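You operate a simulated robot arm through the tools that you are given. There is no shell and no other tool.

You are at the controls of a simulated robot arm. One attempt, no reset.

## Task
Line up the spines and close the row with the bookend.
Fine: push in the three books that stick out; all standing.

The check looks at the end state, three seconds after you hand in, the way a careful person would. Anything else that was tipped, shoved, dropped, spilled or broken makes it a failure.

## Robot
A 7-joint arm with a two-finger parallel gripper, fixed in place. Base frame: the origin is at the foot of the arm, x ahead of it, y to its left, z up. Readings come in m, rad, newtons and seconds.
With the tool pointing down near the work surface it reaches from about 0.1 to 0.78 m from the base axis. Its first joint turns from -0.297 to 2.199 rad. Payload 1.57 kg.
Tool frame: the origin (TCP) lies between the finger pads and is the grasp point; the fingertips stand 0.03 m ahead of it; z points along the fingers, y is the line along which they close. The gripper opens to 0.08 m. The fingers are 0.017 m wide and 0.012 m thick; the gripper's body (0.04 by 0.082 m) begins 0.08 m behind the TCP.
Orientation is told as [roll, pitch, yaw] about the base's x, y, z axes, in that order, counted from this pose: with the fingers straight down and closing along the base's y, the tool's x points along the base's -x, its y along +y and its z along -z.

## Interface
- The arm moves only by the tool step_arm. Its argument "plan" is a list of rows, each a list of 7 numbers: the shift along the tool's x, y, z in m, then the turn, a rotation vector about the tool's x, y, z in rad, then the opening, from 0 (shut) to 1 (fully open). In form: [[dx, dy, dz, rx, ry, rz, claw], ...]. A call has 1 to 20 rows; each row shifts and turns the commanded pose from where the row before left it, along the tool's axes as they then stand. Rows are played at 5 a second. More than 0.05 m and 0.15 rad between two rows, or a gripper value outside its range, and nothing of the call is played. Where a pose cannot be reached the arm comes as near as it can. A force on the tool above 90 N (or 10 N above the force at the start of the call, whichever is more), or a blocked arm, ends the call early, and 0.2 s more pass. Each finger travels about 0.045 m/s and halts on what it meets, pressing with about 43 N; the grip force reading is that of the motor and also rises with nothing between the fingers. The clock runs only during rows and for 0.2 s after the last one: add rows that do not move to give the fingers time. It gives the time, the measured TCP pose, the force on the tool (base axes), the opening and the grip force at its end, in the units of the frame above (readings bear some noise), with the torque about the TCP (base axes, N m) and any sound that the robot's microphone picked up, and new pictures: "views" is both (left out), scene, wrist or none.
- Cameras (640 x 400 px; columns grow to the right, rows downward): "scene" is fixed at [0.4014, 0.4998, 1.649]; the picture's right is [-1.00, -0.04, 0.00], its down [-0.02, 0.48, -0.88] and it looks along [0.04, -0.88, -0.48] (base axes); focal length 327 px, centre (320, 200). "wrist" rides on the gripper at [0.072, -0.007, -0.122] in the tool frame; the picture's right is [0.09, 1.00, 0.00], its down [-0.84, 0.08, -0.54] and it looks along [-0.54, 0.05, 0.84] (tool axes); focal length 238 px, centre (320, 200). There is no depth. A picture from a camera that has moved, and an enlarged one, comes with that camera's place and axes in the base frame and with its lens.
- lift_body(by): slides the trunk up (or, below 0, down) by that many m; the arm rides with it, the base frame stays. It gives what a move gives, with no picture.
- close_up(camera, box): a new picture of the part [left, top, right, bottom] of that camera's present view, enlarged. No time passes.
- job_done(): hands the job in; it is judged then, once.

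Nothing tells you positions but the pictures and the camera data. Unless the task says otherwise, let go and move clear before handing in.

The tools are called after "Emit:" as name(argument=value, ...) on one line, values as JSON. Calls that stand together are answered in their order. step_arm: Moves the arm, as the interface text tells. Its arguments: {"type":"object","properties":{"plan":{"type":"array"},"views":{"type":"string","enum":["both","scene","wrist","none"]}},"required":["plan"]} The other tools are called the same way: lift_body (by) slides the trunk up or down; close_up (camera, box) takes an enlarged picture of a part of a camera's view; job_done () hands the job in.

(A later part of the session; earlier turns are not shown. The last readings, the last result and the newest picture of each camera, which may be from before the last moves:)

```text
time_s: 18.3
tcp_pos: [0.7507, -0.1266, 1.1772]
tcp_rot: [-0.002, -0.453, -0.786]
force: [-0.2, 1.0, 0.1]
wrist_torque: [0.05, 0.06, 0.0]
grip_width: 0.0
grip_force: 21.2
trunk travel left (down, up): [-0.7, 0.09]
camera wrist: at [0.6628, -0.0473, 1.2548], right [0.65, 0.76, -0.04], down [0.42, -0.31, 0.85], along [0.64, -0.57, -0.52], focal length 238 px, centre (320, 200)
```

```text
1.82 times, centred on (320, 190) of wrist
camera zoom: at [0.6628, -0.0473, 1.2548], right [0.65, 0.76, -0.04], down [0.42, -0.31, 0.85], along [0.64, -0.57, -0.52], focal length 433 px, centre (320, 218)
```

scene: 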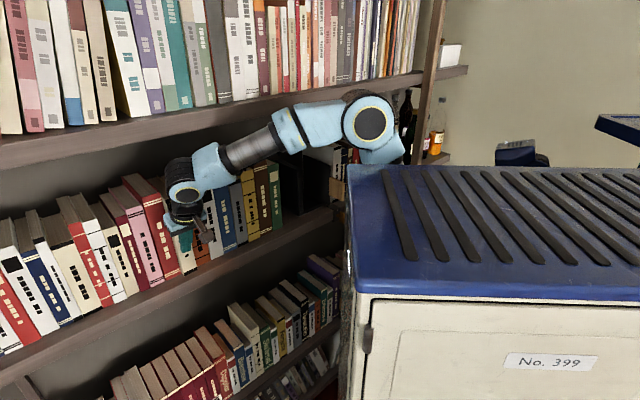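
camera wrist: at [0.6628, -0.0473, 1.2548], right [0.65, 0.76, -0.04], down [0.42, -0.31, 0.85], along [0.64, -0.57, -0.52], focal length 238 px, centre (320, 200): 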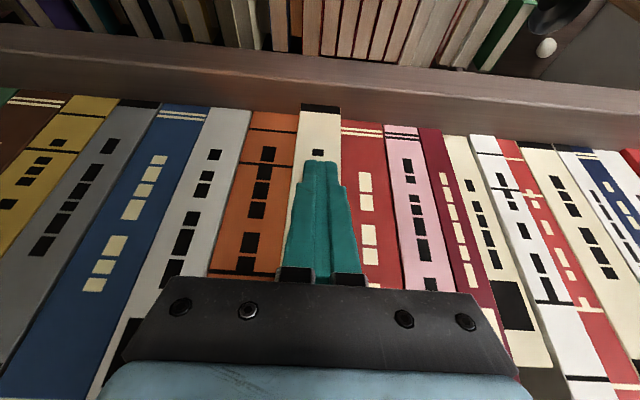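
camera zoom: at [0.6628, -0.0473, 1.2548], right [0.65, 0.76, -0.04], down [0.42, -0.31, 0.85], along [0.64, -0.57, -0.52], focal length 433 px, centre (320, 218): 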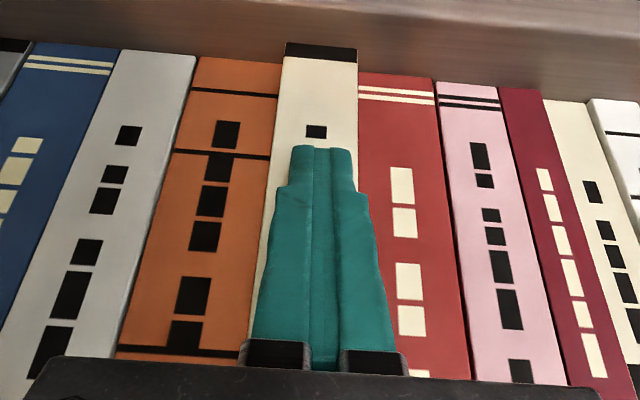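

Cream needs about 12.5 mm more.

Emit:
step_arm(plan=[[-0.0045, 0, 0.0022, 0, 0, 0, 0], [-0.0045, 0, 0.0022, 0, 0, 0, 0], [-0.0022, 0, 0.0011, 0, 0, 0, 0], [0, 0, 0, 0, 0, 0, 0]])

Emit:
close_up(camera="wrist", box=[170, 80, 470, 300])

```text
time_s: 19.3
tcp_pos: [0.7583, -0.135, 1.1778]
tcp_rot: [0.0, -0.453, -0.787]
force: [-2.0, 2.9, 1.8]
wrist_torque: [0.04, 0.0, 0.04]
grip_width: 0.0
grip_force: 21.3
trunk travel left (down, up): [-0.7, 0.09]
camera wrist: at [0.6702, -0.0568, 1.2558], right [0.65, 0.76, -0.04], down [0.42, -0.31, 0.85], along [0.64, -0.57, -0.52], focal length 238 px, centre (320, 200)
```

scene: 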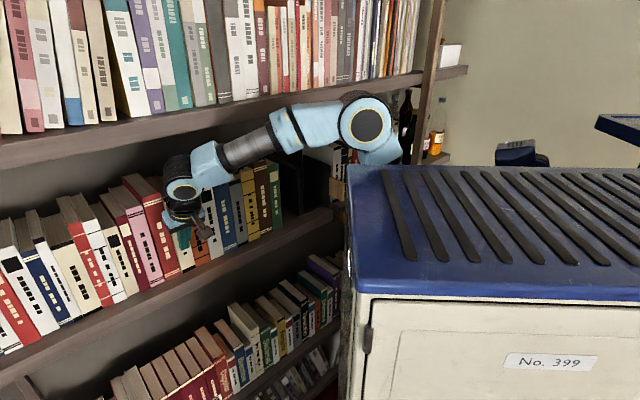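
wrist: 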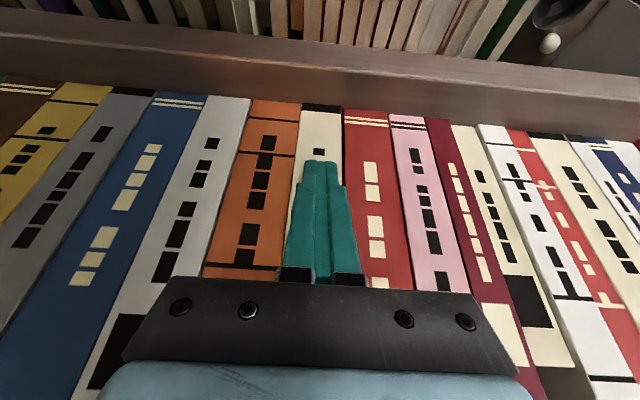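

```text
1.82 times, centred on (320, 190) of wrist
camera zoom: at [0.6702, -0.0568, 1.2558], right [0.65, 0.76, -0.04], down [0.42, -0.31, 0.85], along [0.64, -0.57, -0.52], focal length 433 px, centre (320, 218)
```

zoom: 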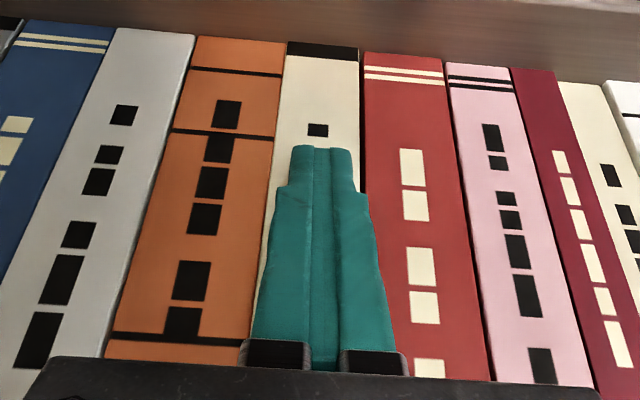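

All three books are flush with their neighbours. Next I'll retract and travel along the row towards the bookend, staying well clear, then take a fresh look.

Emit:
step_arm(plan=[[0.03, 0, -0.0146, 0, 0, 0, 0], [0.03, 0, -0.0146, 0, 0, 0, 0], [0.036, 0, -0.0175, 0, 0, 0, 0], [0.023, -0.02, -0.011, 0, 0, 0, 0], [0, -0.04, 0, 0, 0, 0, 0], [0, -0.04, 0, 0, 0, 0, 0], [0, -0.04, 0, 0, 0, 0, 0], [0, -0.04, 0, 0, 0, 0, 0], [0, -0.04, 0, 0, 0, 0, 0], [0, -0.04, 0, 0, 0, 0, 0], [0, -0.03, 0, 0, 0, 0, 0], [0, 0, 0, 0, 0, 0, 0], [0, 0, 0, 0, 0, 0, 0]])

Emit:
close_up(camera="wrist", box=[0, 60, 340, 300])

Emit:
close_up(camera="scene", box=[250, 130, 370, 240])

Emit:
close_up(camera="scene", box=[100, 130, 300, 310])

```text
time_s: 22.1
tcp_pos: [0.4665, -0.2484, 1.1685]
tcp_rot: [-0.002, -0.453, -0.785]
force: [-0.8, 0.4, 0.6]
wrist_torque: [-0.01, 0.02, 0.01]
grip_width: 0.0
grip_force: 21.4
out of reach, approached as far as the arm can: row 11
trunk travel left (down, up): [-0.7, 0.09]
camera wrist: at [0.3786, -0.1678, 1.2476], right [0.65, 0.76, -0.04], down [0.42, -0.31, 0.85], along [0.64, -0.57, -0.52], focal length 238 px, centre (320, 200)
```

scene: 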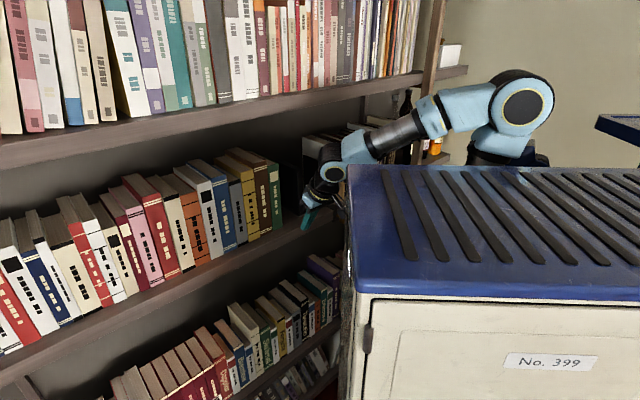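
wrist: 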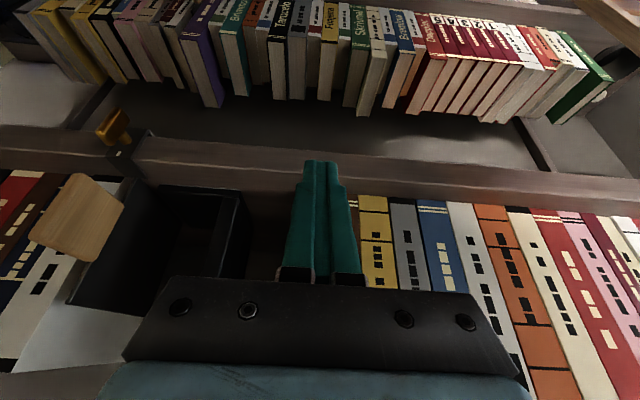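

```text
1.67 times, centred on (170, 180) of wrist
camera zoom: at [0.3786, -0.1678, 1.2476], right [0.65, 0.76, -0.04], down [0.42, -0.31, 0.85], along [0.64, -0.57, -0.52], focal length 397 px, centre (570, 233)
```

zoom: 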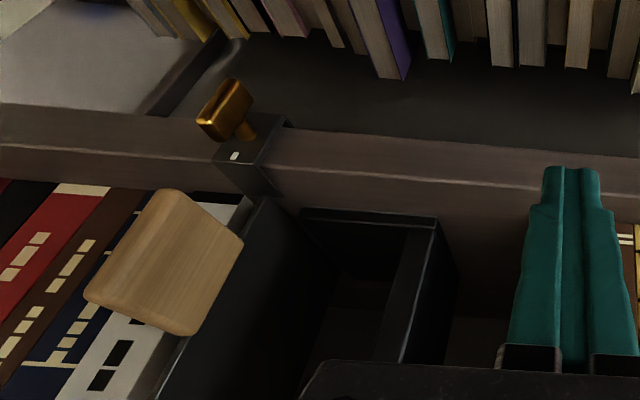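

```text
3.64 times, centred on (310, 185) of scene
camera zoom: at [0.4014, 0.4998, 1.649], right [-1.0, -0.04, 0.0], down [-0.02, 0.48, -0.88], along [0.04, -0.88, -0.48], focal length 1190 px, centre (356, 254)
```

zoom: 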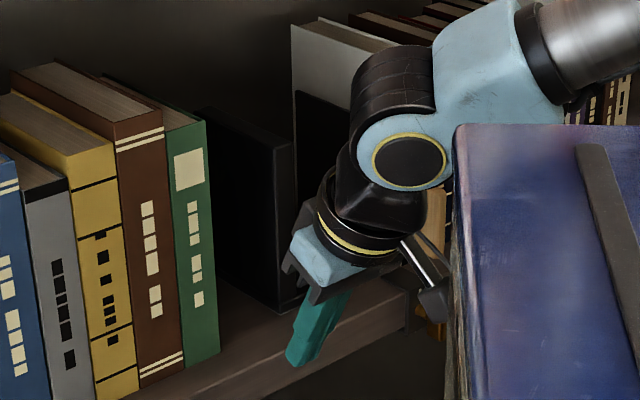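

```text
2.22 times, centred on (200, 220) of scene
camera zoom: at [0.4014, 0.4998, 1.649], right [-1.0, -0.04, 0.0], down [-0.02, 0.48, -0.88], along [0.04, -0.88, -0.48], focal length 727 px, centre (587, 156)
```

zoom: 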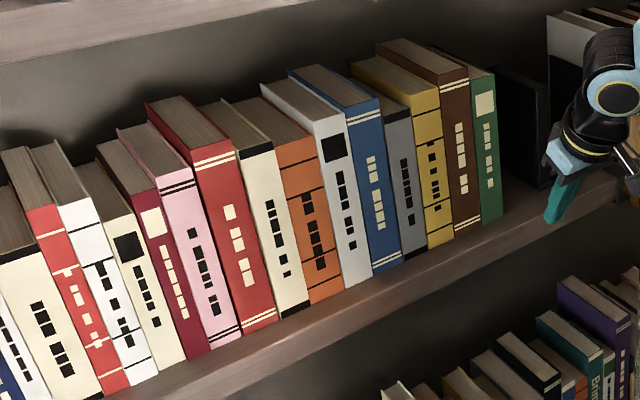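

The spines are now in one clean line. The bookend is an L with its upright at u≈0.03–0.05, front edge at p≈0.675 and top at z≈1.23, and its base extends away from the row. A fixed divider with a wooden flag sits beyond it at u≈−0.055. I'll open the fingers and move to a standoff in front of the upright.

Emit:
step_arm(plan=[[-0.0314, 0, 0.0041, 0, 0, 0, 1], [-0.0314, 0, 0.0041, 0, 0, 0, 1], [0, -0.036, 0, 0, 0, 0, 1], [0, -0.036, 0, 0, 0, 0, 1], [0, -0.036, 0, 0, 0, 0, 1], [0, 0, 0, 0, 0, 0, 1], [0, 0, 0, 0, 0, 0, 1]])

Emit:
close_up(camera="wrist", box=[120, 80, 520, 300])

Emit:
close_up(camera="scene", box=[250, 130, 370, 240])

```text
time_s: 23.7
tcp_pos: [0.4302, -0.3669, 1.1908]
tcp_rot: [0.0, -0.454, -0.787]
force: [1.1, -0.5, 0.2]
wrist_torque: [-0.06, -0.03, 0.01]
grip_width: 0.0798
grip_force: 0.1
trunk travel left (down, up): [-0.7, 0.09]
camera wrist: at [0.3417, -0.2877, 1.2686], right [0.65, 0.76, -0.04], down [0.42, -0.31, 0.85], along [0.64, -0.57, -0.52], focal length 238 px, centre (320, 200)
```

scene: 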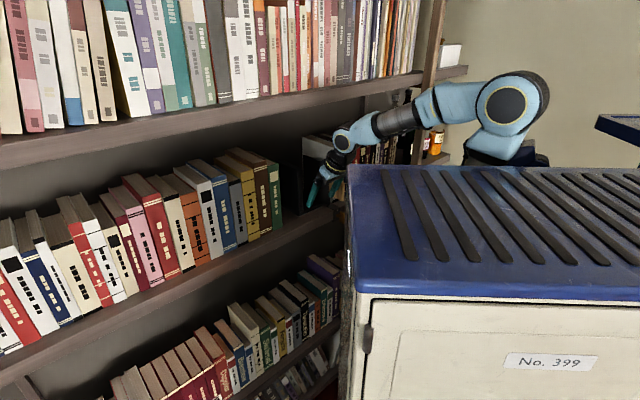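
wrist: 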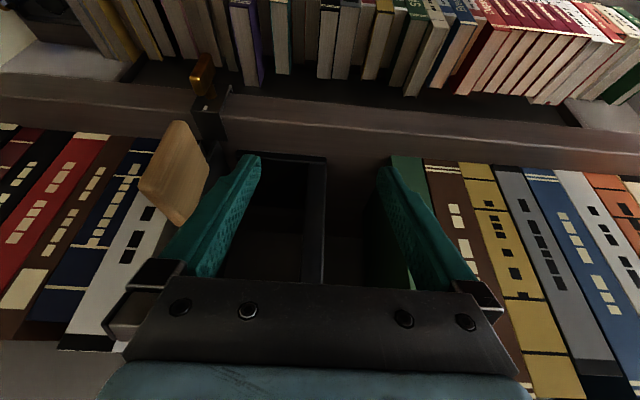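

```text
1.60 times, centred on (320, 190) of wrist
camera zoom: at [0.3417, -0.2877, 1.2686], right [0.65, 0.76, -0.04], down [0.42, -0.31, 0.85], along [0.64, -0.57, -0.52], focal length 381 px, centre (320, 216)
```

zoom: 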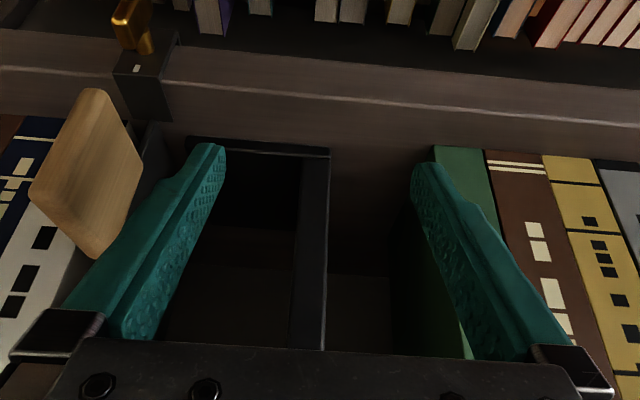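

```text
3.64 times, centred on (310, 185) of scene
camera zoom: at [0.4014, 0.4998, 1.649], right [-1.0, -0.04, 0.0], down [-0.02, 0.48, -0.88], along [0.04, -0.88, -0.48], focal length 1190 px, centre (356, 254)
```

zoom: 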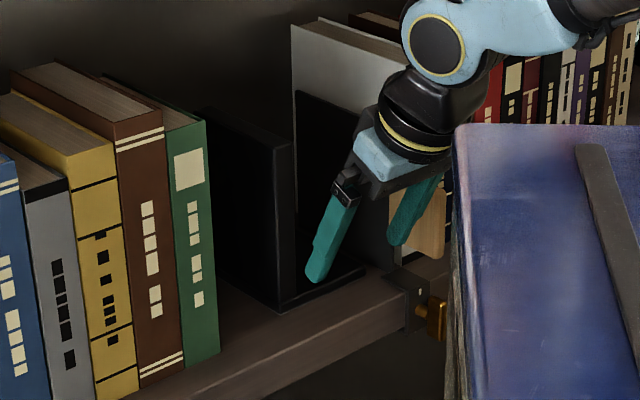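

The fingers straddle the upright, with the plate at u≈0.035–0.057 and the TCP at u≈0.045. I'll insert along p and then lower slightly so the hand body stays above the plate top.

Emit:
step_arm(plan=[[-0.0293, 0, 0.0142, 0, 0, 0, 1], [-0.0293, 0, 0.0142, 0, 0, 0, 1], [-0.0293, 0, 0.0142, 0, 0, 0, 1], [-0.0293, 0, 0.0142, 0, 0, 0, 1], [0, 0, 0, 0, 0, 0, 1]])

Emit:
close_up(camera="wrist", box=[120, 80, 520, 300])

Emit:
close_up(camera="scene", box=[250, 130, 370, 240])

```text
time_s: 24.9
tcp_pos: [0.5247, -0.4598, 1.1905]
tcp_rot: [-0.002, -0.454, -0.784]
force: [-0.3, -0.4, -0.3]
wrist_torque: [0.04, 0.01, 0.02]
grip_width: 0.0801
grip_force: 0.1
trunk travel left (down, up): [-0.7, 0.09]
camera wrist: at [0.4371, -0.3795, 1.2683], right [0.65, 0.76, -0.04], down [0.42, -0.31, 0.85], along [0.64, -0.57, -0.52], focal length 238 px, centre (320, 200)
```

scene: 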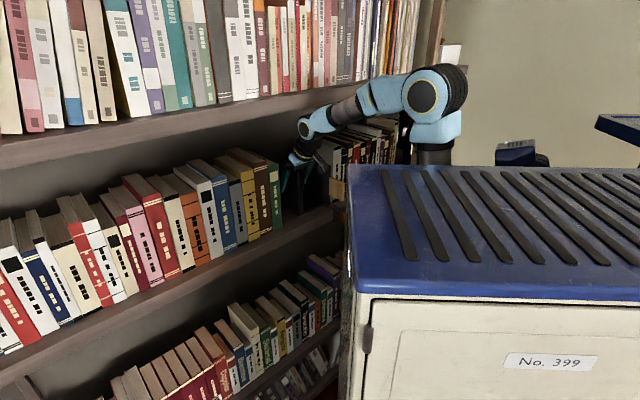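
wrist: 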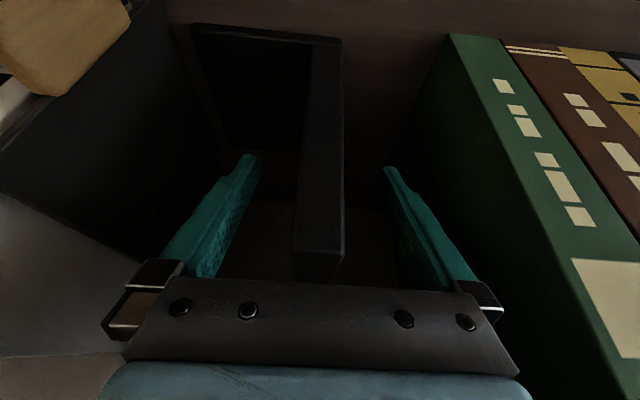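

```text
1.60 times, centred on (320, 190) of wrist
camera zoom: at [0.4371, -0.3795, 1.2683], right [0.65, 0.76, -0.04], down [0.42, -0.31, 0.85], along [0.64, -0.57, -0.52], focal length 381 px, centre (320, 216)
```

zoom: 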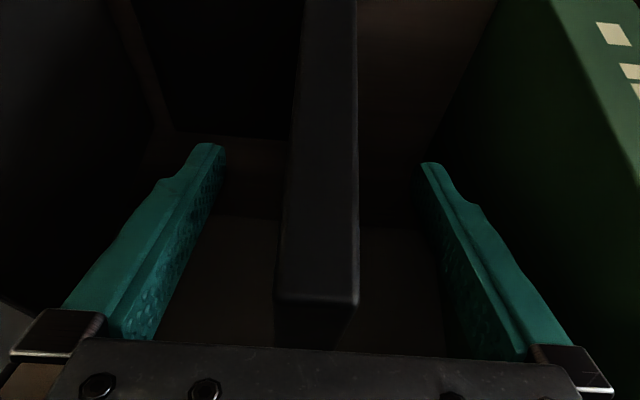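

```text
3.64 times, centred on (310, 185) of scene
camera zoom: at [0.4014, 0.4998, 1.649], right [-1.0, -0.04, 0.0], down [-0.02, 0.48, -0.88], along [0.04, -0.88, -0.48], focal length 1190 px, centre (356, 254)
```

zoom: 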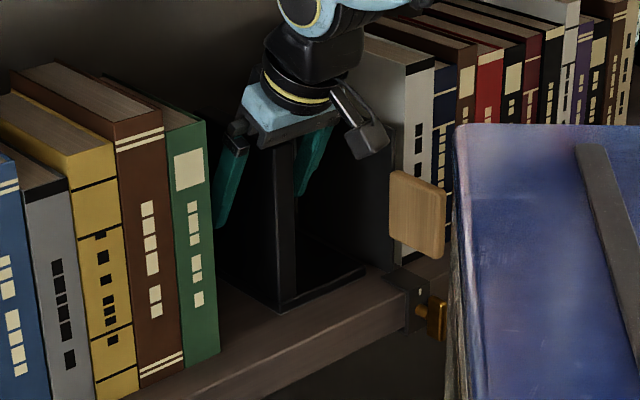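

The fingers straddle the plate with clearance, and the plate top is at about 1.233. I'll lower 13 mm and close.

Emit:
step_arm(plan=[[0.0057, 0, 0.0117, 0, 0, 0, 1], [0, 0, 0, 0, 0, 0, 1], [0, 0, 0, 0, 0, 0, 0.5], [0, 0, 0, 0, 0, 0, 0.3], [0, 0, 0, 0, 0, 0, 0.2], [0, 0, 0, 0, 0, 0, 0.1], [0, 0, 0, 0, 0, 0, 0.1], [0, 0, 0, 0, 0, 0, 0.1]])

Emit:
close_up(camera="wrist", box=[120, 80, 520, 300])

Emit:
close_up(camera="scene", box=[250, 130, 370, 240])

```text
time_s: 26.7
tcp_pos: [0.5248, -0.4604, 1.1778]
tcp_rot: [-0.002, -0.453, -0.783]
force: [0.3, -0.1, -0.1]
wrist_torque: [0.48, -0.27, 0.34]
grip_width: 0.0219
grip_force: 34.6
trunk travel left (down, up): [-0.7, 0.09]
camera wrist: at [0.4364, -0.3802, 1.2562], right [0.65, 0.76, -0.04], down [0.42, -0.31, 0.85], along [0.64, -0.57, -0.52], focal length 238 px, centre (320, 200)
```

scene: 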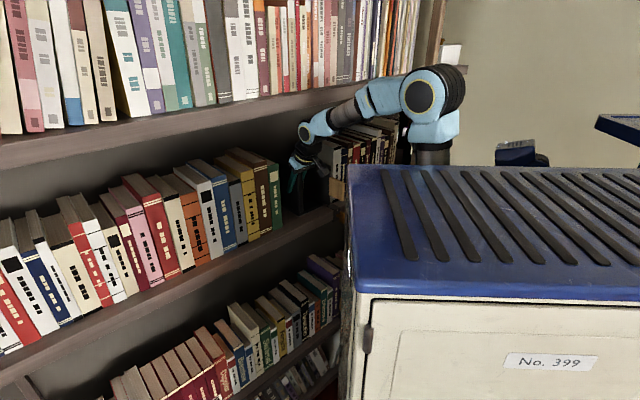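
wrist: 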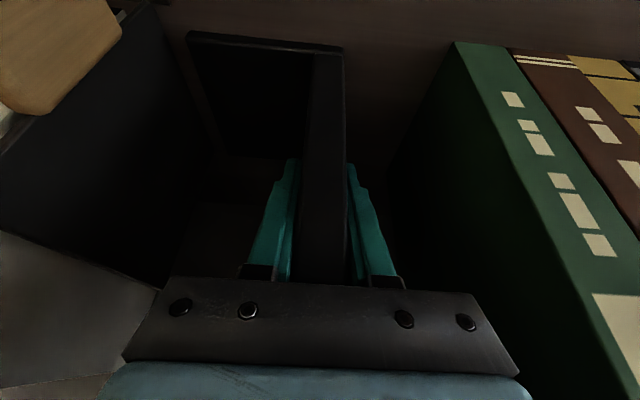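

```text
1.60 times, centred on (320, 190) of wrist
camera zoom: at [0.4364, -0.3802, 1.2562], right [0.65, 0.76, -0.04], down [0.42, -0.31, 0.85], along [0.64, -0.57, -0.52], focal length 381 px, centre (320, 216)
```

zoom: 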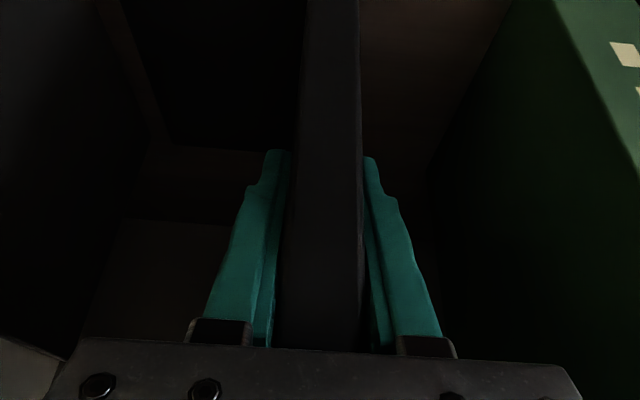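

```text
3.64 times, centred on (310, 185) of scene
camera zoom: at [0.4014, 0.4998, 1.649], right [-1.0, -0.04, 0.0], down [-0.02, 0.48, -0.88], along [0.04, -0.88, -0.48], focal length 1190 px, centre (356, 254)
```

zoom: 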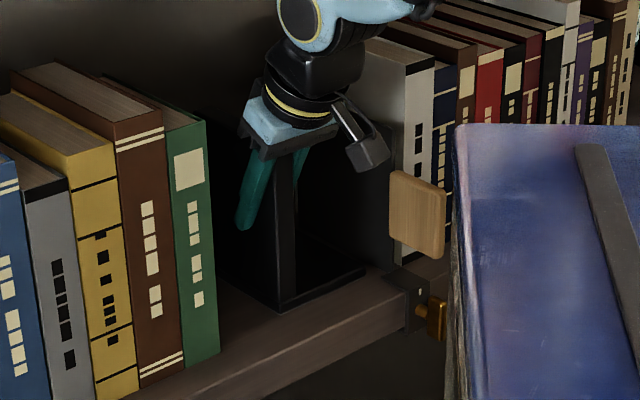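

The upright is gripped and measures 21.9 mm thick. The hand body would foul green after about 45 mm, so I'll drag it 44 mm first, then finish with a more tilted push.

Emit:
step_arm(plan=[[0, 0.008, 0, 0, 0, 0, 0.1], [0, 0.009, 0, 0, 0, 0, 0.1], [0, 0.009, 0, 0, 0, 0, 0.1], [0, 0.009, 0, 0, 0, 0, 0.1], [0, 0.009, 0, 0, 0, 0, 0.1], [0, 0, 0, 0, 0, 0, 0.1]])

Emit:
close_up(camera="wrist", box=[120, 0, 520, 300])

Emit:
close_up(camera="scene", box=[250, 130, 370, 240])

```text
time_s: 28.1
tcp_pos: [0.5538, -0.4287, 1.178]
tcp_rot: [-0.002, -0.452, -0.787]
force: [-2.2, -2.3, 0.5]
wrist_torque: [-0.31, -0.51, -0.25]
grip_width: 0.0215
grip_force: 34.6
trunk travel left (down, up): [-0.7, 0.09]
camera wrist: at [0.4668, -0.3496, 1.2563], right [0.65, 0.76, -0.04], down [0.42, -0.31, 0.85], along [0.64, -0.57, -0.52], focal length 238 px, centre (320, 200)
```

scene: 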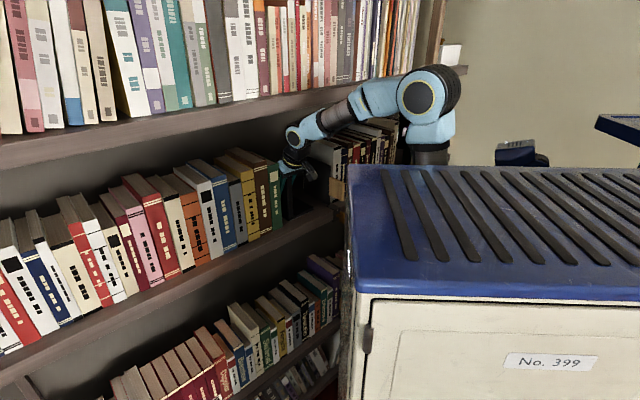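
wrist: 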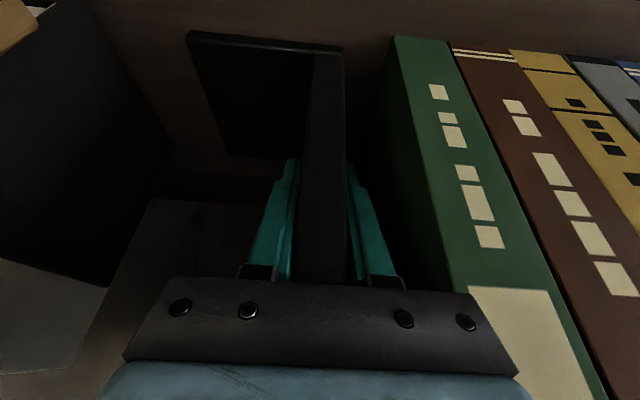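

```text
1.33 times, centred on (320, 150) of wrist
camera zoom: at [0.4668, -0.3496, 1.2563], right [0.65, 0.76, -0.04], down [0.42, -0.31, 0.85], along [0.64, -0.57, -0.52], focal length 318 px, centre (320, 267)
```

zoom: 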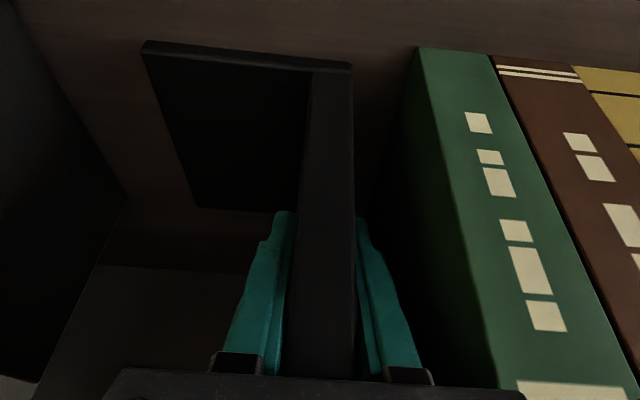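

```text
3.64 times, centred on (310, 185) of scene
camera zoom: at [0.4014, 0.4998, 1.649], right [-1.0, -0.04, 0.0], down [-0.02, 0.48, -0.88], along [0.04, -0.88, -0.48], focal length 1190 px, centre (356, 254)
```

zoom: 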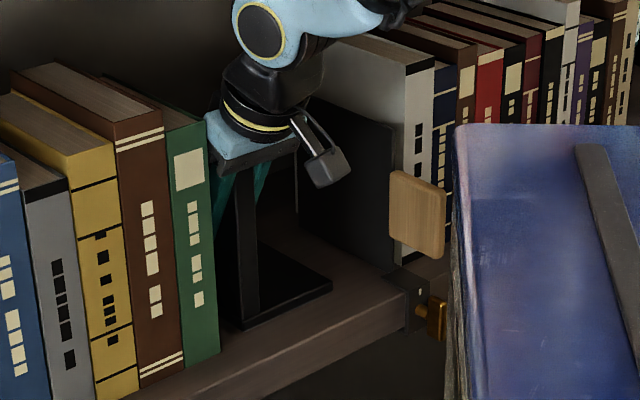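

The bookend slid cleanly and the remaining gap to green is about 34 mm. I'll open just a little, since green is near the +u finger, and back straight out.

Emit:
step_arm(plan=[[0, 0, 0, 0, 0, 0, 0.45], [0, 0, 0, 0, 0, 0, 0.45], [0, 0, 0, 0, 0, 0, 0.45], [0.0225, 0, -0.011, 0, 0, 0, 0.45], [0.0293, 0, -0.0142, 0, 0, 0, 0.45], [0.0293, 0, -0.0142, 0, 0, 0, 0.45], [0.0293, 0, -0.0142, 0, 0, 0, 0.45], [0, 0, 0, 0, 0, 0, 0.0], [0, 0, 0, 0, 0, 0, 0.0]])

Emit:
close_up(camera="wrist", box=[120, 80, 520, 300])

Emit:
close_up(camera="scene", box=[250, 130, 370, 240])

```text
time_s: 30.1
tcp_pos: [0.4682, -0.3454, 1.1767]
tcp_rot: [-0.002, -0.45, -0.788]
force: [-0.2, 0.7, 0.2]
wrist_torque: [0.0, -0.02, -0.02]
grip_width: 0.0
grip_force: 8.8
trunk travel left (down, up): [-0.7, 0.09]
camera wrist: at [0.38, -0.2651, 1.2557], right [0.65, 0.76, -0.04], down [0.42, -0.31, 0.85], along [0.64, -0.57, -0.52], focal length 238 px, centre (320, 200)
```

scene: 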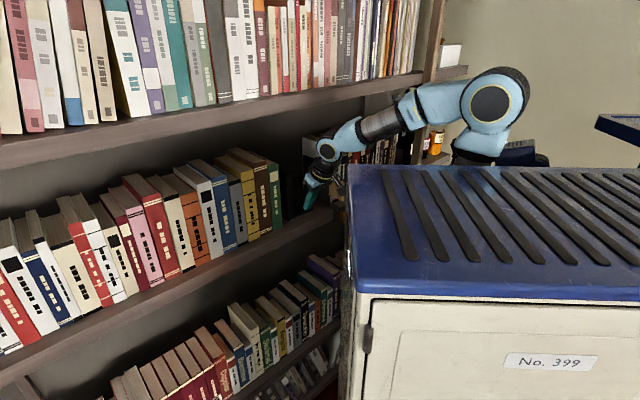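
wrist: 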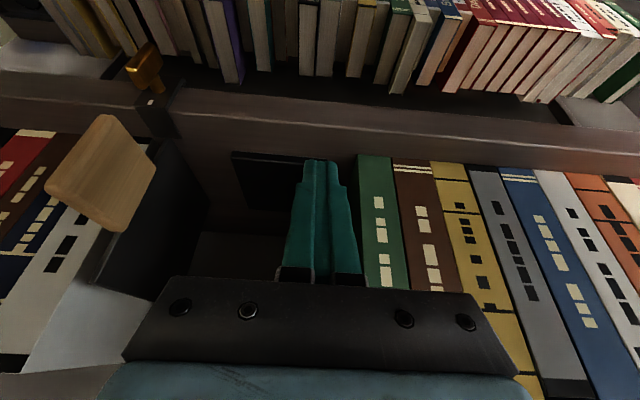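

```text
1.60 times, centred on (320, 190) of wrist
camera zoom: at [0.38, -0.2651, 1.2557], right [0.65, 0.76, -0.04], down [0.42, -0.31, 0.85], along [0.64, -0.57, -0.52], focal length 381 px, centre (320, 216)
```

zoom: 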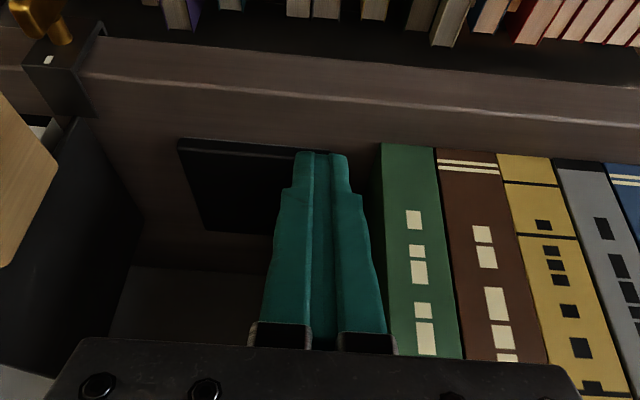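

```text
3.64 times, centred on (310, 185) of scene
camera zoom: at [0.4014, 0.4998, 1.649], right [-1.0, -0.04, 0.0], down [-0.02, 0.48, -0.88], along [0.04, -0.88, -0.48], focal length 1190 px, centre (356, 254)
```

zoom: 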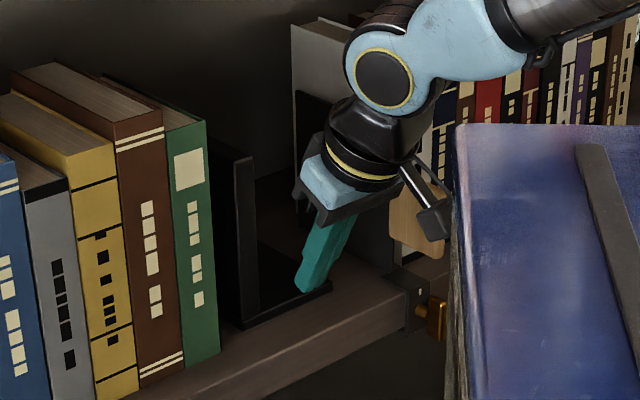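

The bookend stands upright with a gap of about 34 mm. I'll shift to its far side (u≈0.055), tilt the hand more horizontal with the fingers closed, and check the pose.

Emit:
step_arm(plan=[[0, -0.016, 0, 0, 0, 0, 0], [0, -0.016, 0, 0, 0, 0, 0], [-0.0135, 0, 0.0066, 0, -0.14, 0, 0], [0, 0, 0, 0, -0.14, 0, 0], [0, 0, 0, 0, -0.14, 0, 0], [0, 0, 0, 0, -0.14, 0, 0], [0, 0, 0, 0, 0, 0, 0], [0, 0, 0, 0, 0, 0, 0]])

Emit:
close_up(camera="scene", box=[250, 130, 370, 240])

```text
time_s: 31.9
tcp_pos: [0.4536, -0.3797, 1.1792]
tcp_rot: [-0.022, -0.844, -0.786]
force: [-1.4, -0.2, -0.9]
wrist_torque: [-0.02, 0.01, 0.02]
grip_width: 0.0
grip_force: 21.4
out of reach, approached as far as the arm can: row 5, 6
trunk travel left (down, up): [-0.7, 0.09]
camera wrist: at [0.355, -0.2834, 1.2071], right [0.67, 0.74, -0.08], down [0.17, -0.05, 0.98], along [0.72, -0.68, -0.16], focal length 238 px, centre (320, 200)
```

scene: 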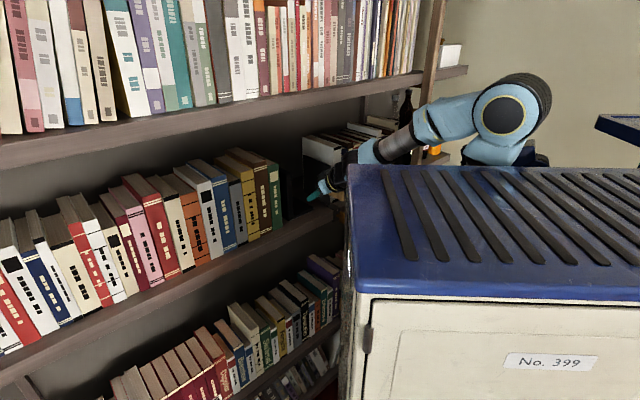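
wrist: 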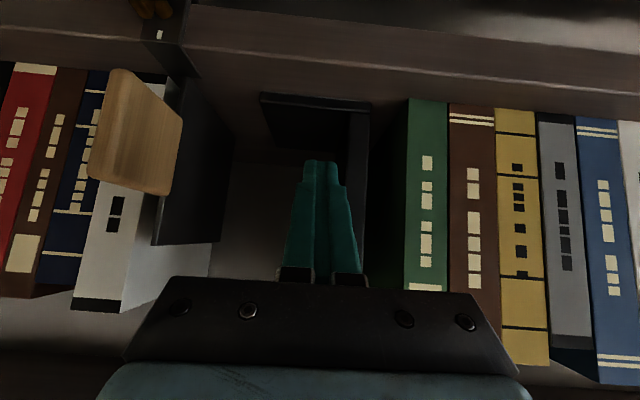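

```text
3.64 times, centred on (310, 185) of scene
camera zoom: at [0.4014, 0.4998, 1.649], right [-1.0, -0.04, 0.0], down [-0.02, 0.48, -0.88], along [0.04, -0.88, -0.48], focal length 1190 px, centre (356, 254)
```

zoom: 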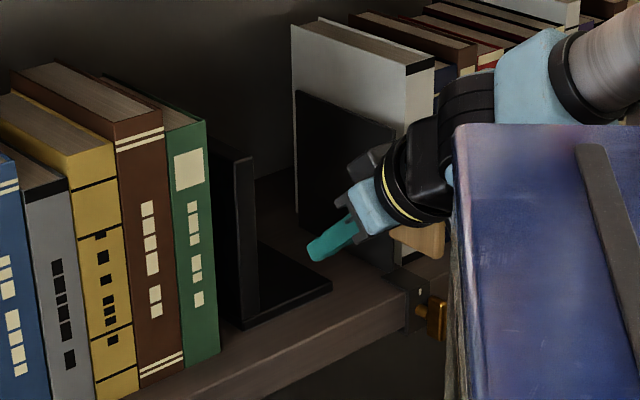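

The tilt reached 0.84 rad and the fingers are on the far side of the upright. I'll lower them to push low on the plate, checking how the frame tracks.

Emit:
step_arm(plan=[[0.015, 0, 0.0132, 0, 0, 0, 0], [0.015, 0, 0.0132, 0, 0, 0, 0], [0, 0, 0, 0, 0, 0, 0]])

```text
time_s: 32.7
tcp_pos: [0.4688, -0.3879, 1.1524]
tcp_rot: [-0.022, -0.839, -0.786]
force: [-0.5, -0.8, -0.5]
wrist_torque: [-0.02, 0.0, -0.01]
grip_width: 0.0
grip_force: 21.5
out of reach, approached as far as the arm can: row 1, 2
trunk travel left (down, up): [-0.7, 0.09]
camera wrist: at [0.3673, -0.293, 1.1795], right [0.67, 0.74, -0.08], down [0.17, -0.05, 0.98], along [0.72, -0.68, -0.16], focal length 238 px, centre (320, 200)
```

scene: 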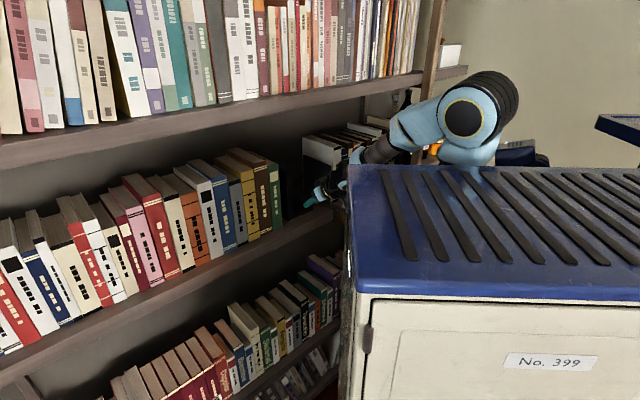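
wrist: 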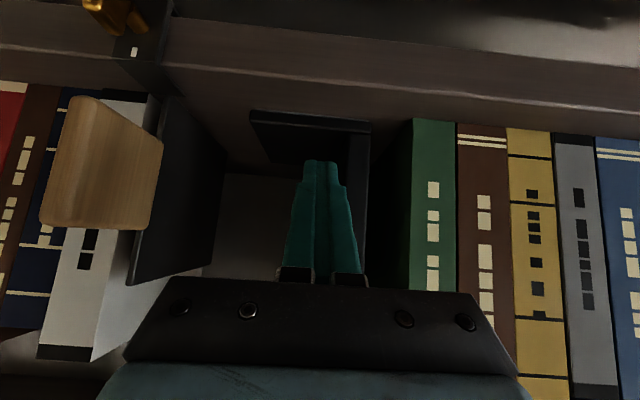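

The fingers are at u≈0.057 and z≈1.152, with 8 mm of clearance to the plate. I'll insert along p beside it.

Emit:
step_arm(plan=[[-0.0165, -0.003, 0.0188, 0, 0, 0, 0], [-0.0165, 0, 0.0188, 0, 0, 0, 0], [-0.0165, 0, 0.0188, 0, 0, 0, 0], [0, 0, 0, 0, 0, 0, 0]])

Emit:
close_up(camera="scene", box=[250, 130, 370, 240])

```text
time_s: 33.7
tcp_pos: [0.5172, -0.4444, 1.1497]
tcp_rot: [-0.023, -0.843, -0.787]
force: [-0.7, -0.4, -0.9]
wrist_torque: [0.0, 0.0, -0.02]
grip_width: 0.0
grip_force: 21.3
trunk travel left (down, up): [-0.7, 0.09]
camera wrist: at [0.4161, -0.3487, 1.1766], right [0.67, 0.74, -0.08], down [0.17, -0.05, 0.98], along [0.72, -0.68, -0.16], focal length 238 px, centre (320, 200)
```

scene: 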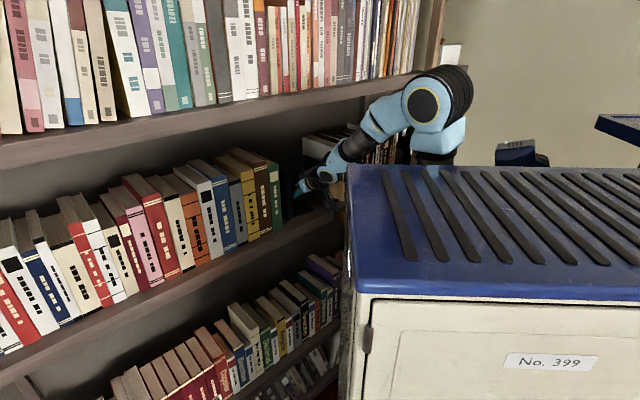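
wrist: 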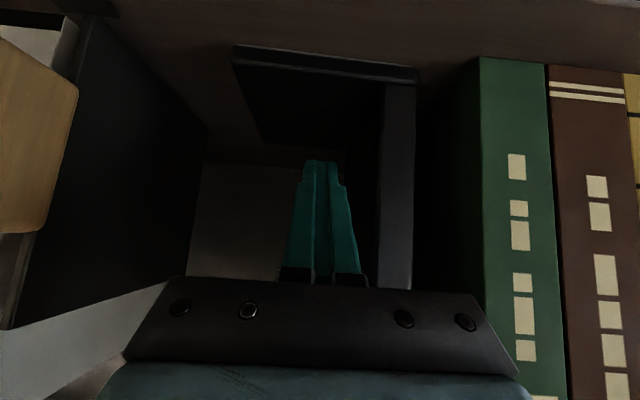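

```text
3.64 times, centred on (310, 185) of scene
camera zoom: at [0.4014, 0.4998, 1.649], right [-1.0, -0.04, 0.0], down [-0.02, 0.48, -0.88], along [0.04, -0.88, -0.48], focal length 1190 px, centre (356, 254)
```

zoom: 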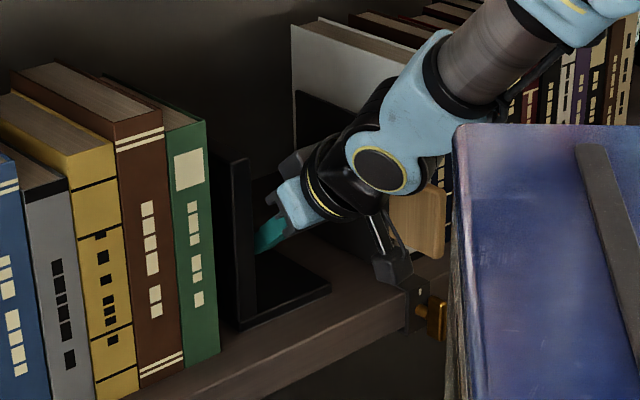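

I'll go slightly deeper (p≈0.697) and lower (z≈1.13), then move toward +u until contact.

Emit:
step_arm(plan=[[0.0018, 0, 0.013, 0, 0, 0, 0], [0.0018, 0, 0.013, 0, 0, 0, 0], [0, 0, 0, 0, 0, 0, 0], [0, 0.006, 0, 0, 0, 0, 0], [0, 0.004, 0, 0, 0, 0, 0], [0, 0, 0, 0, 0, 0, 0]])

Emit:
close_up(camera="scene", box=[250, 130, 370, 240])

```text
time_s: 35.1
tcp_pos: [0.5345, -0.4512, 1.1411]
tcp_rot: [0.002, -0.873, -0.797]
force: [-0.1, -0.6, -0.1]
wrist_torque: [-0.01, 0.01, 0.01]
grip_width: 0.0
grip_force: 21.2
out of reach, approached as far as the arm can: row 1, 2, 4, 5
trunk travel left (down, up): [-0.7, 0.09]
camera wrist: at [0.4329, -0.3559, 1.1639], right [0.67, 0.74, -0.07], down [0.14, -0.03, 0.99], along [0.73, -0.67, -0.13], focal length 238 px, centre (320, 200)
```

scene: 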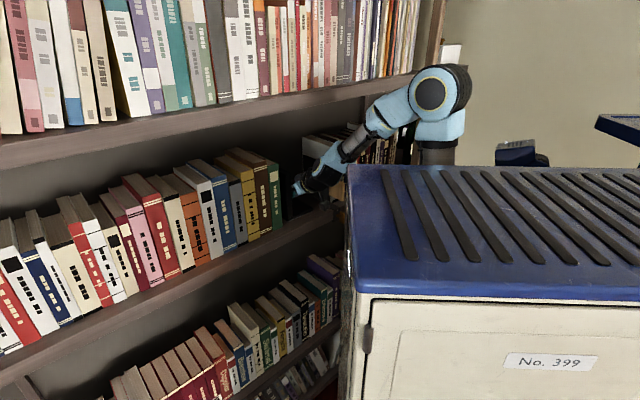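
wrist: 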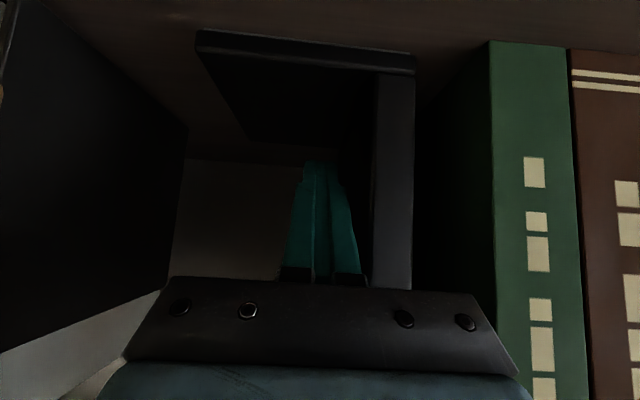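

```text
3.64 times, centred on (310, 185) of scene
camera zoom: at [0.4014, 0.4998, 1.649], right [-1.0, -0.04, 0.0], down [-0.02, 0.48, -0.88], along [0.04, -0.88, -0.48], focal length 1190 px, centre (356, 254)
```

zoom: 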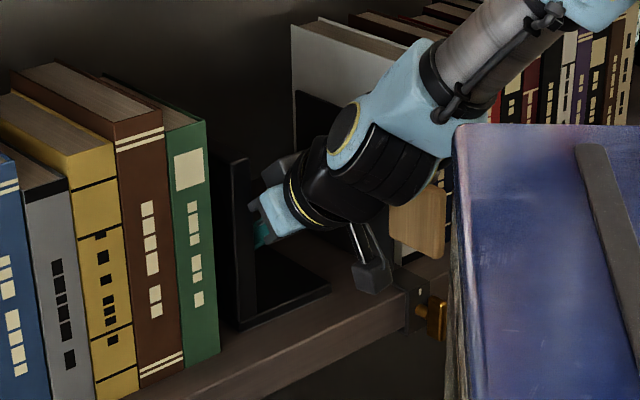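

About 7 mm remains before contact. I'll push slowly in +u while watching the force.

Emit:
step_arm(plan=[[0, 0.006, 0, 0, 0, 0, 0], [0, 0.006, 0, 0, 0, 0, 0], [0, 0.006, 0, 0, 0, 0, 0], [0, 0, 0, 0, 0, 0, 0]])

Emit:
close_up(camera="scene", box=[250, 130, 370, 240])

```text
time_s: 36.1
tcp_pos: [0.5487, -0.4399, 1.1418]
tcp_rot: [-0.023, -0.844, -0.788]
force: [-4.8, -1.9, -0.5]
wrist_torque: [0.02, -0.05, 0.03]
grip_width: 0.0002
grip_force: 20.8
trunk travel left (down, up): [-0.7, 0.09]
camera wrist: at [0.4481, -0.3432, 1.1689], right [0.67, 0.73, -0.08], down [0.17, -0.05, 0.98], along [0.72, -0.68, -0.16], focal length 238 px, centre (320, 200)
```

scene: 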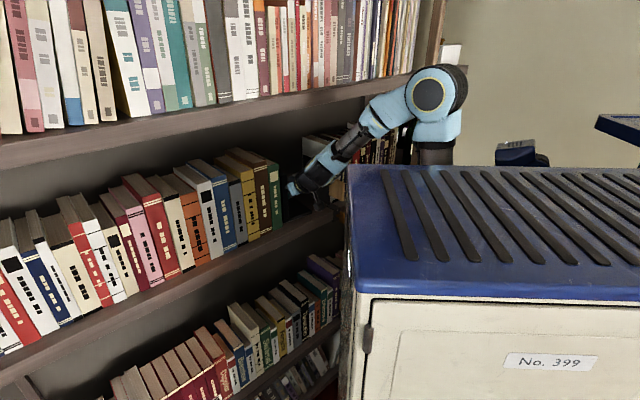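
wrist: 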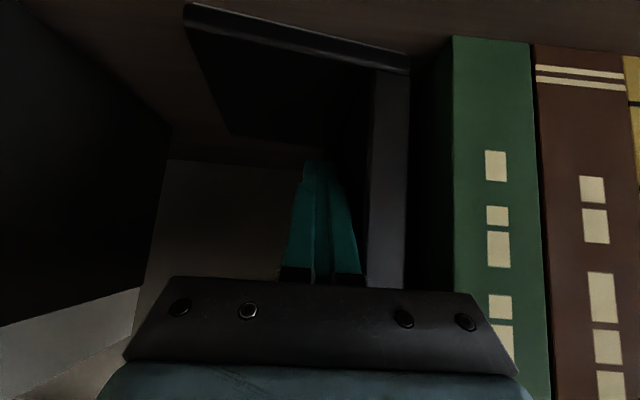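

```text
3.64 times, centred on (310, 185) of scene
camera zoom: at [0.4014, 0.4998, 1.649], right [-1.0, -0.04, 0.0], down [-0.02, 0.48, -0.88], along [0.04, -0.88, -0.48], focal length 1190 px, centre (356, 254)
```

zoom: 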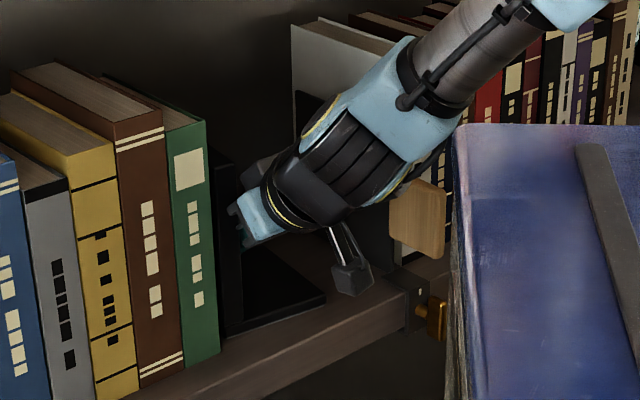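

The bookend moved, but it yawed slightly because the finger touched its front edge first. I'll back off a few millimetres, yaw the hand so the fingertip leads deeper in, and push from there so it squares up against green.

Emit:
step_arm(plan=[[0, -0.008, 0, 0, 0, 0, 0], [0, 0, 0, -0.056, 0, -0.05, 0], [0, 0, 0, -0.056, 0, -0.05, 0], [-0.0053, 0, 0.006, 0, 0, 0, 0], [0, 0, 0, 0, 0, 0, 0]])

Emit:
close_up(camera="wrist", box=[120, 0, 520, 300])

Emit:
close_up(camera="scene", box=[250, 130, 370, 240])

```text
time_s: 37.3
tcp_pos: [0.5493, -0.4501, 1.1404]
tcp_rot: [-0.023, -0.839, -0.635]
force: [0.3, -0.3, 0.0]
wrist_torque: [-0.04, 0.0, 0.0]
grip_width: 0.0
grip_force: 20.9
trunk travel left (down, up): [-0.7, 0.09]
camera wrist: at [0.435, -0.3705, 1.1692], right [0.56, 0.83, -0.08], down [0.18, -0.02, 0.98], along [0.81, -0.56, -0.16], focal length 238 px, centre (320, 200)
```

scene: 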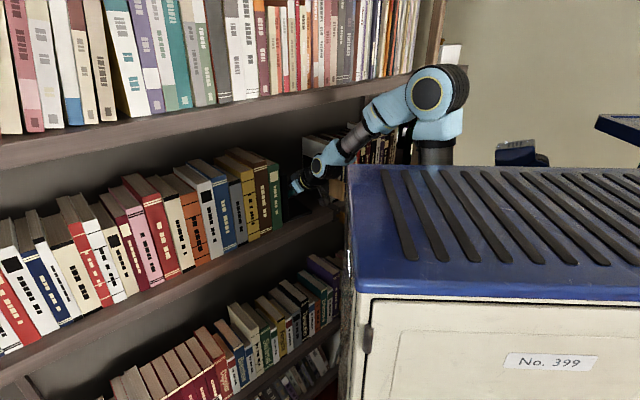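
wrist: 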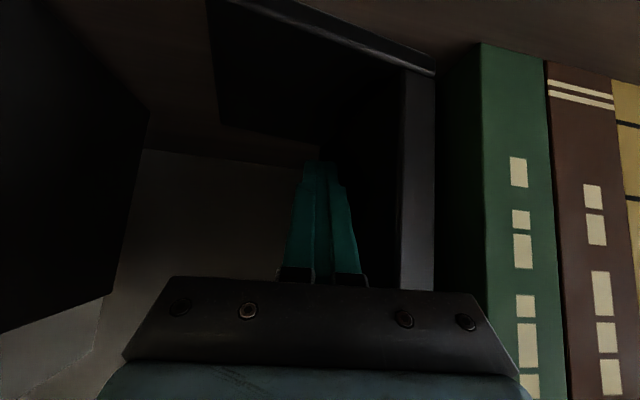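

```text
1.33 times, centred on (320, 150) of wrist
camera zoom: at [0.435, -0.3705, 1.1692], right [0.56, 0.83, -0.08], down [0.18, -0.02, 0.98], along [0.81, -0.56, -0.16], focal length 318 px, centre (320, 267)
```

zoom: 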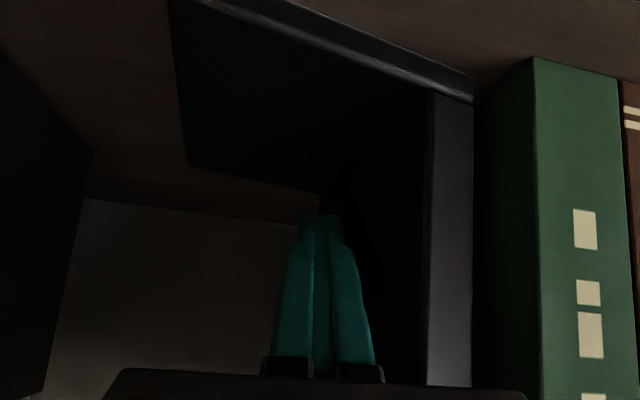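

```text
3.64 times, centred on (310, 185) of scene
camera zoom: at [0.4014, 0.4998, 1.649], right [-1.0, -0.04, 0.0], down [-0.02, 0.48, -0.88], along [0.04, -0.88, -0.48], focal length 1190 px, centre (356, 254)
```

zoom: 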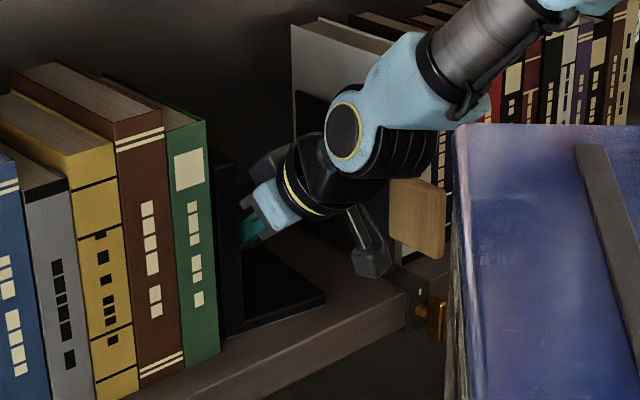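

The tip now leads, and the bookend is yawed about 7° with a remaining gap of about 15 mm. I'll push slowly in +u at the deeper contact point.

Emit:
step_arm(plan=[[-0.0005, 0.005, 0.0006, 0, 0, 0, 0], [-0.0005, 0.005, 0.0006, 0, 0, 0, 0], [-0.0004, 0.004, 0.0004, 0, 0, 0, 0], [0, 0, 0, 0, 0, 0, 0]])

Emit:
close_up(camera="wrist", box=[220, 0, 520, 200])

Emit:
close_up(camera="scene", box=[250, 130, 370, 240])

```text
time_s: 38.3
tcp_pos: [0.5574, -0.4411, 1.1412]
tcp_rot: [-0.022, -0.842, -0.638]
force: [-3.9, -5.5, 4.7]
wrist_torque: [-0.13, -0.06, -0.18]
grip_width: 0.0
grip_force: 21.0
trunk travel left (down, up): [-0.7, 0.09]
camera wrist: at [0.444, -0.361, 1.1688], right [0.56, 0.83, -0.08], down [0.18, -0.02, 0.98], along [0.81, -0.56, -0.16], focal length 238 px, centre (320, 200)
```

scene: 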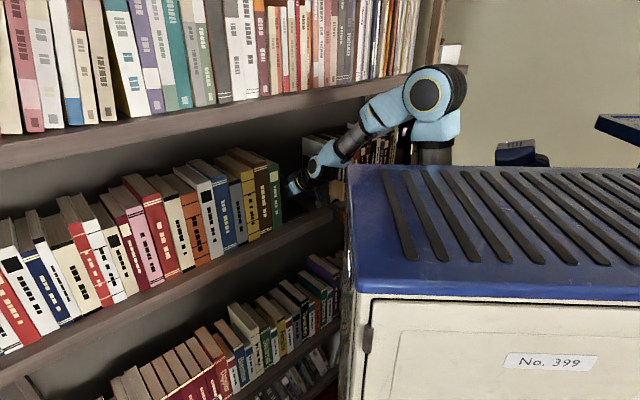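
wrist: 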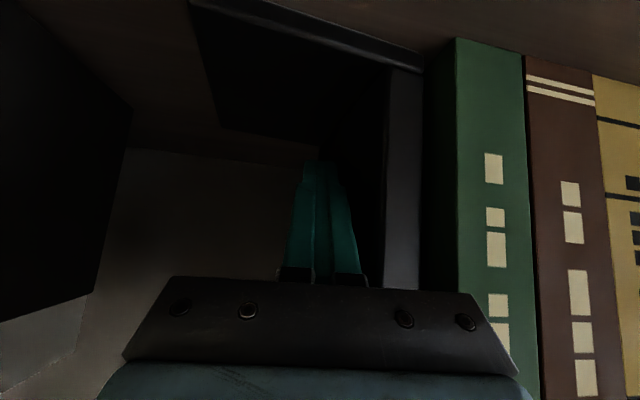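

```text
2.00 times, centred on (370, 100) of wrist
camera zoom: at [0.444, -0.361, 1.1688], right [0.56, 0.83, -0.08], down [0.18, -0.02, 0.98], along [0.81, -0.56, -0.16], focal length 477 px, centre (220, 400)
```

zoom: 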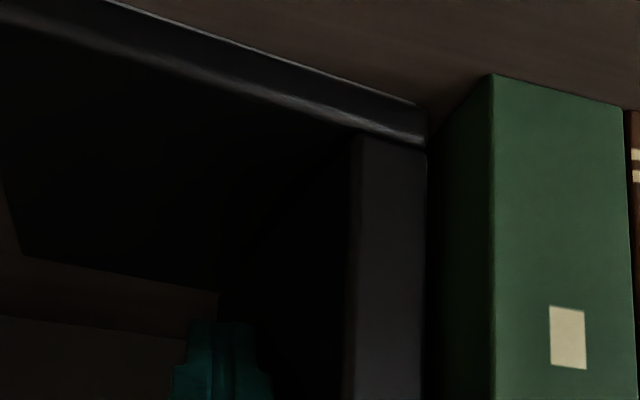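

```text
3.64 times, centred on (310, 185) of scene
camera zoom: at [0.4014, 0.4998, 1.649], right [-1.0, -0.04, 0.0], down [-0.02, 0.48, -0.88], along [0.04, -0.88, -0.48], focal length 1190 px, centre (356, 254)
```

zoom: 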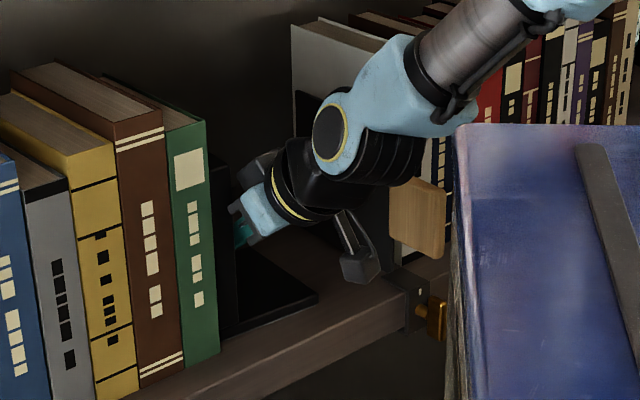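

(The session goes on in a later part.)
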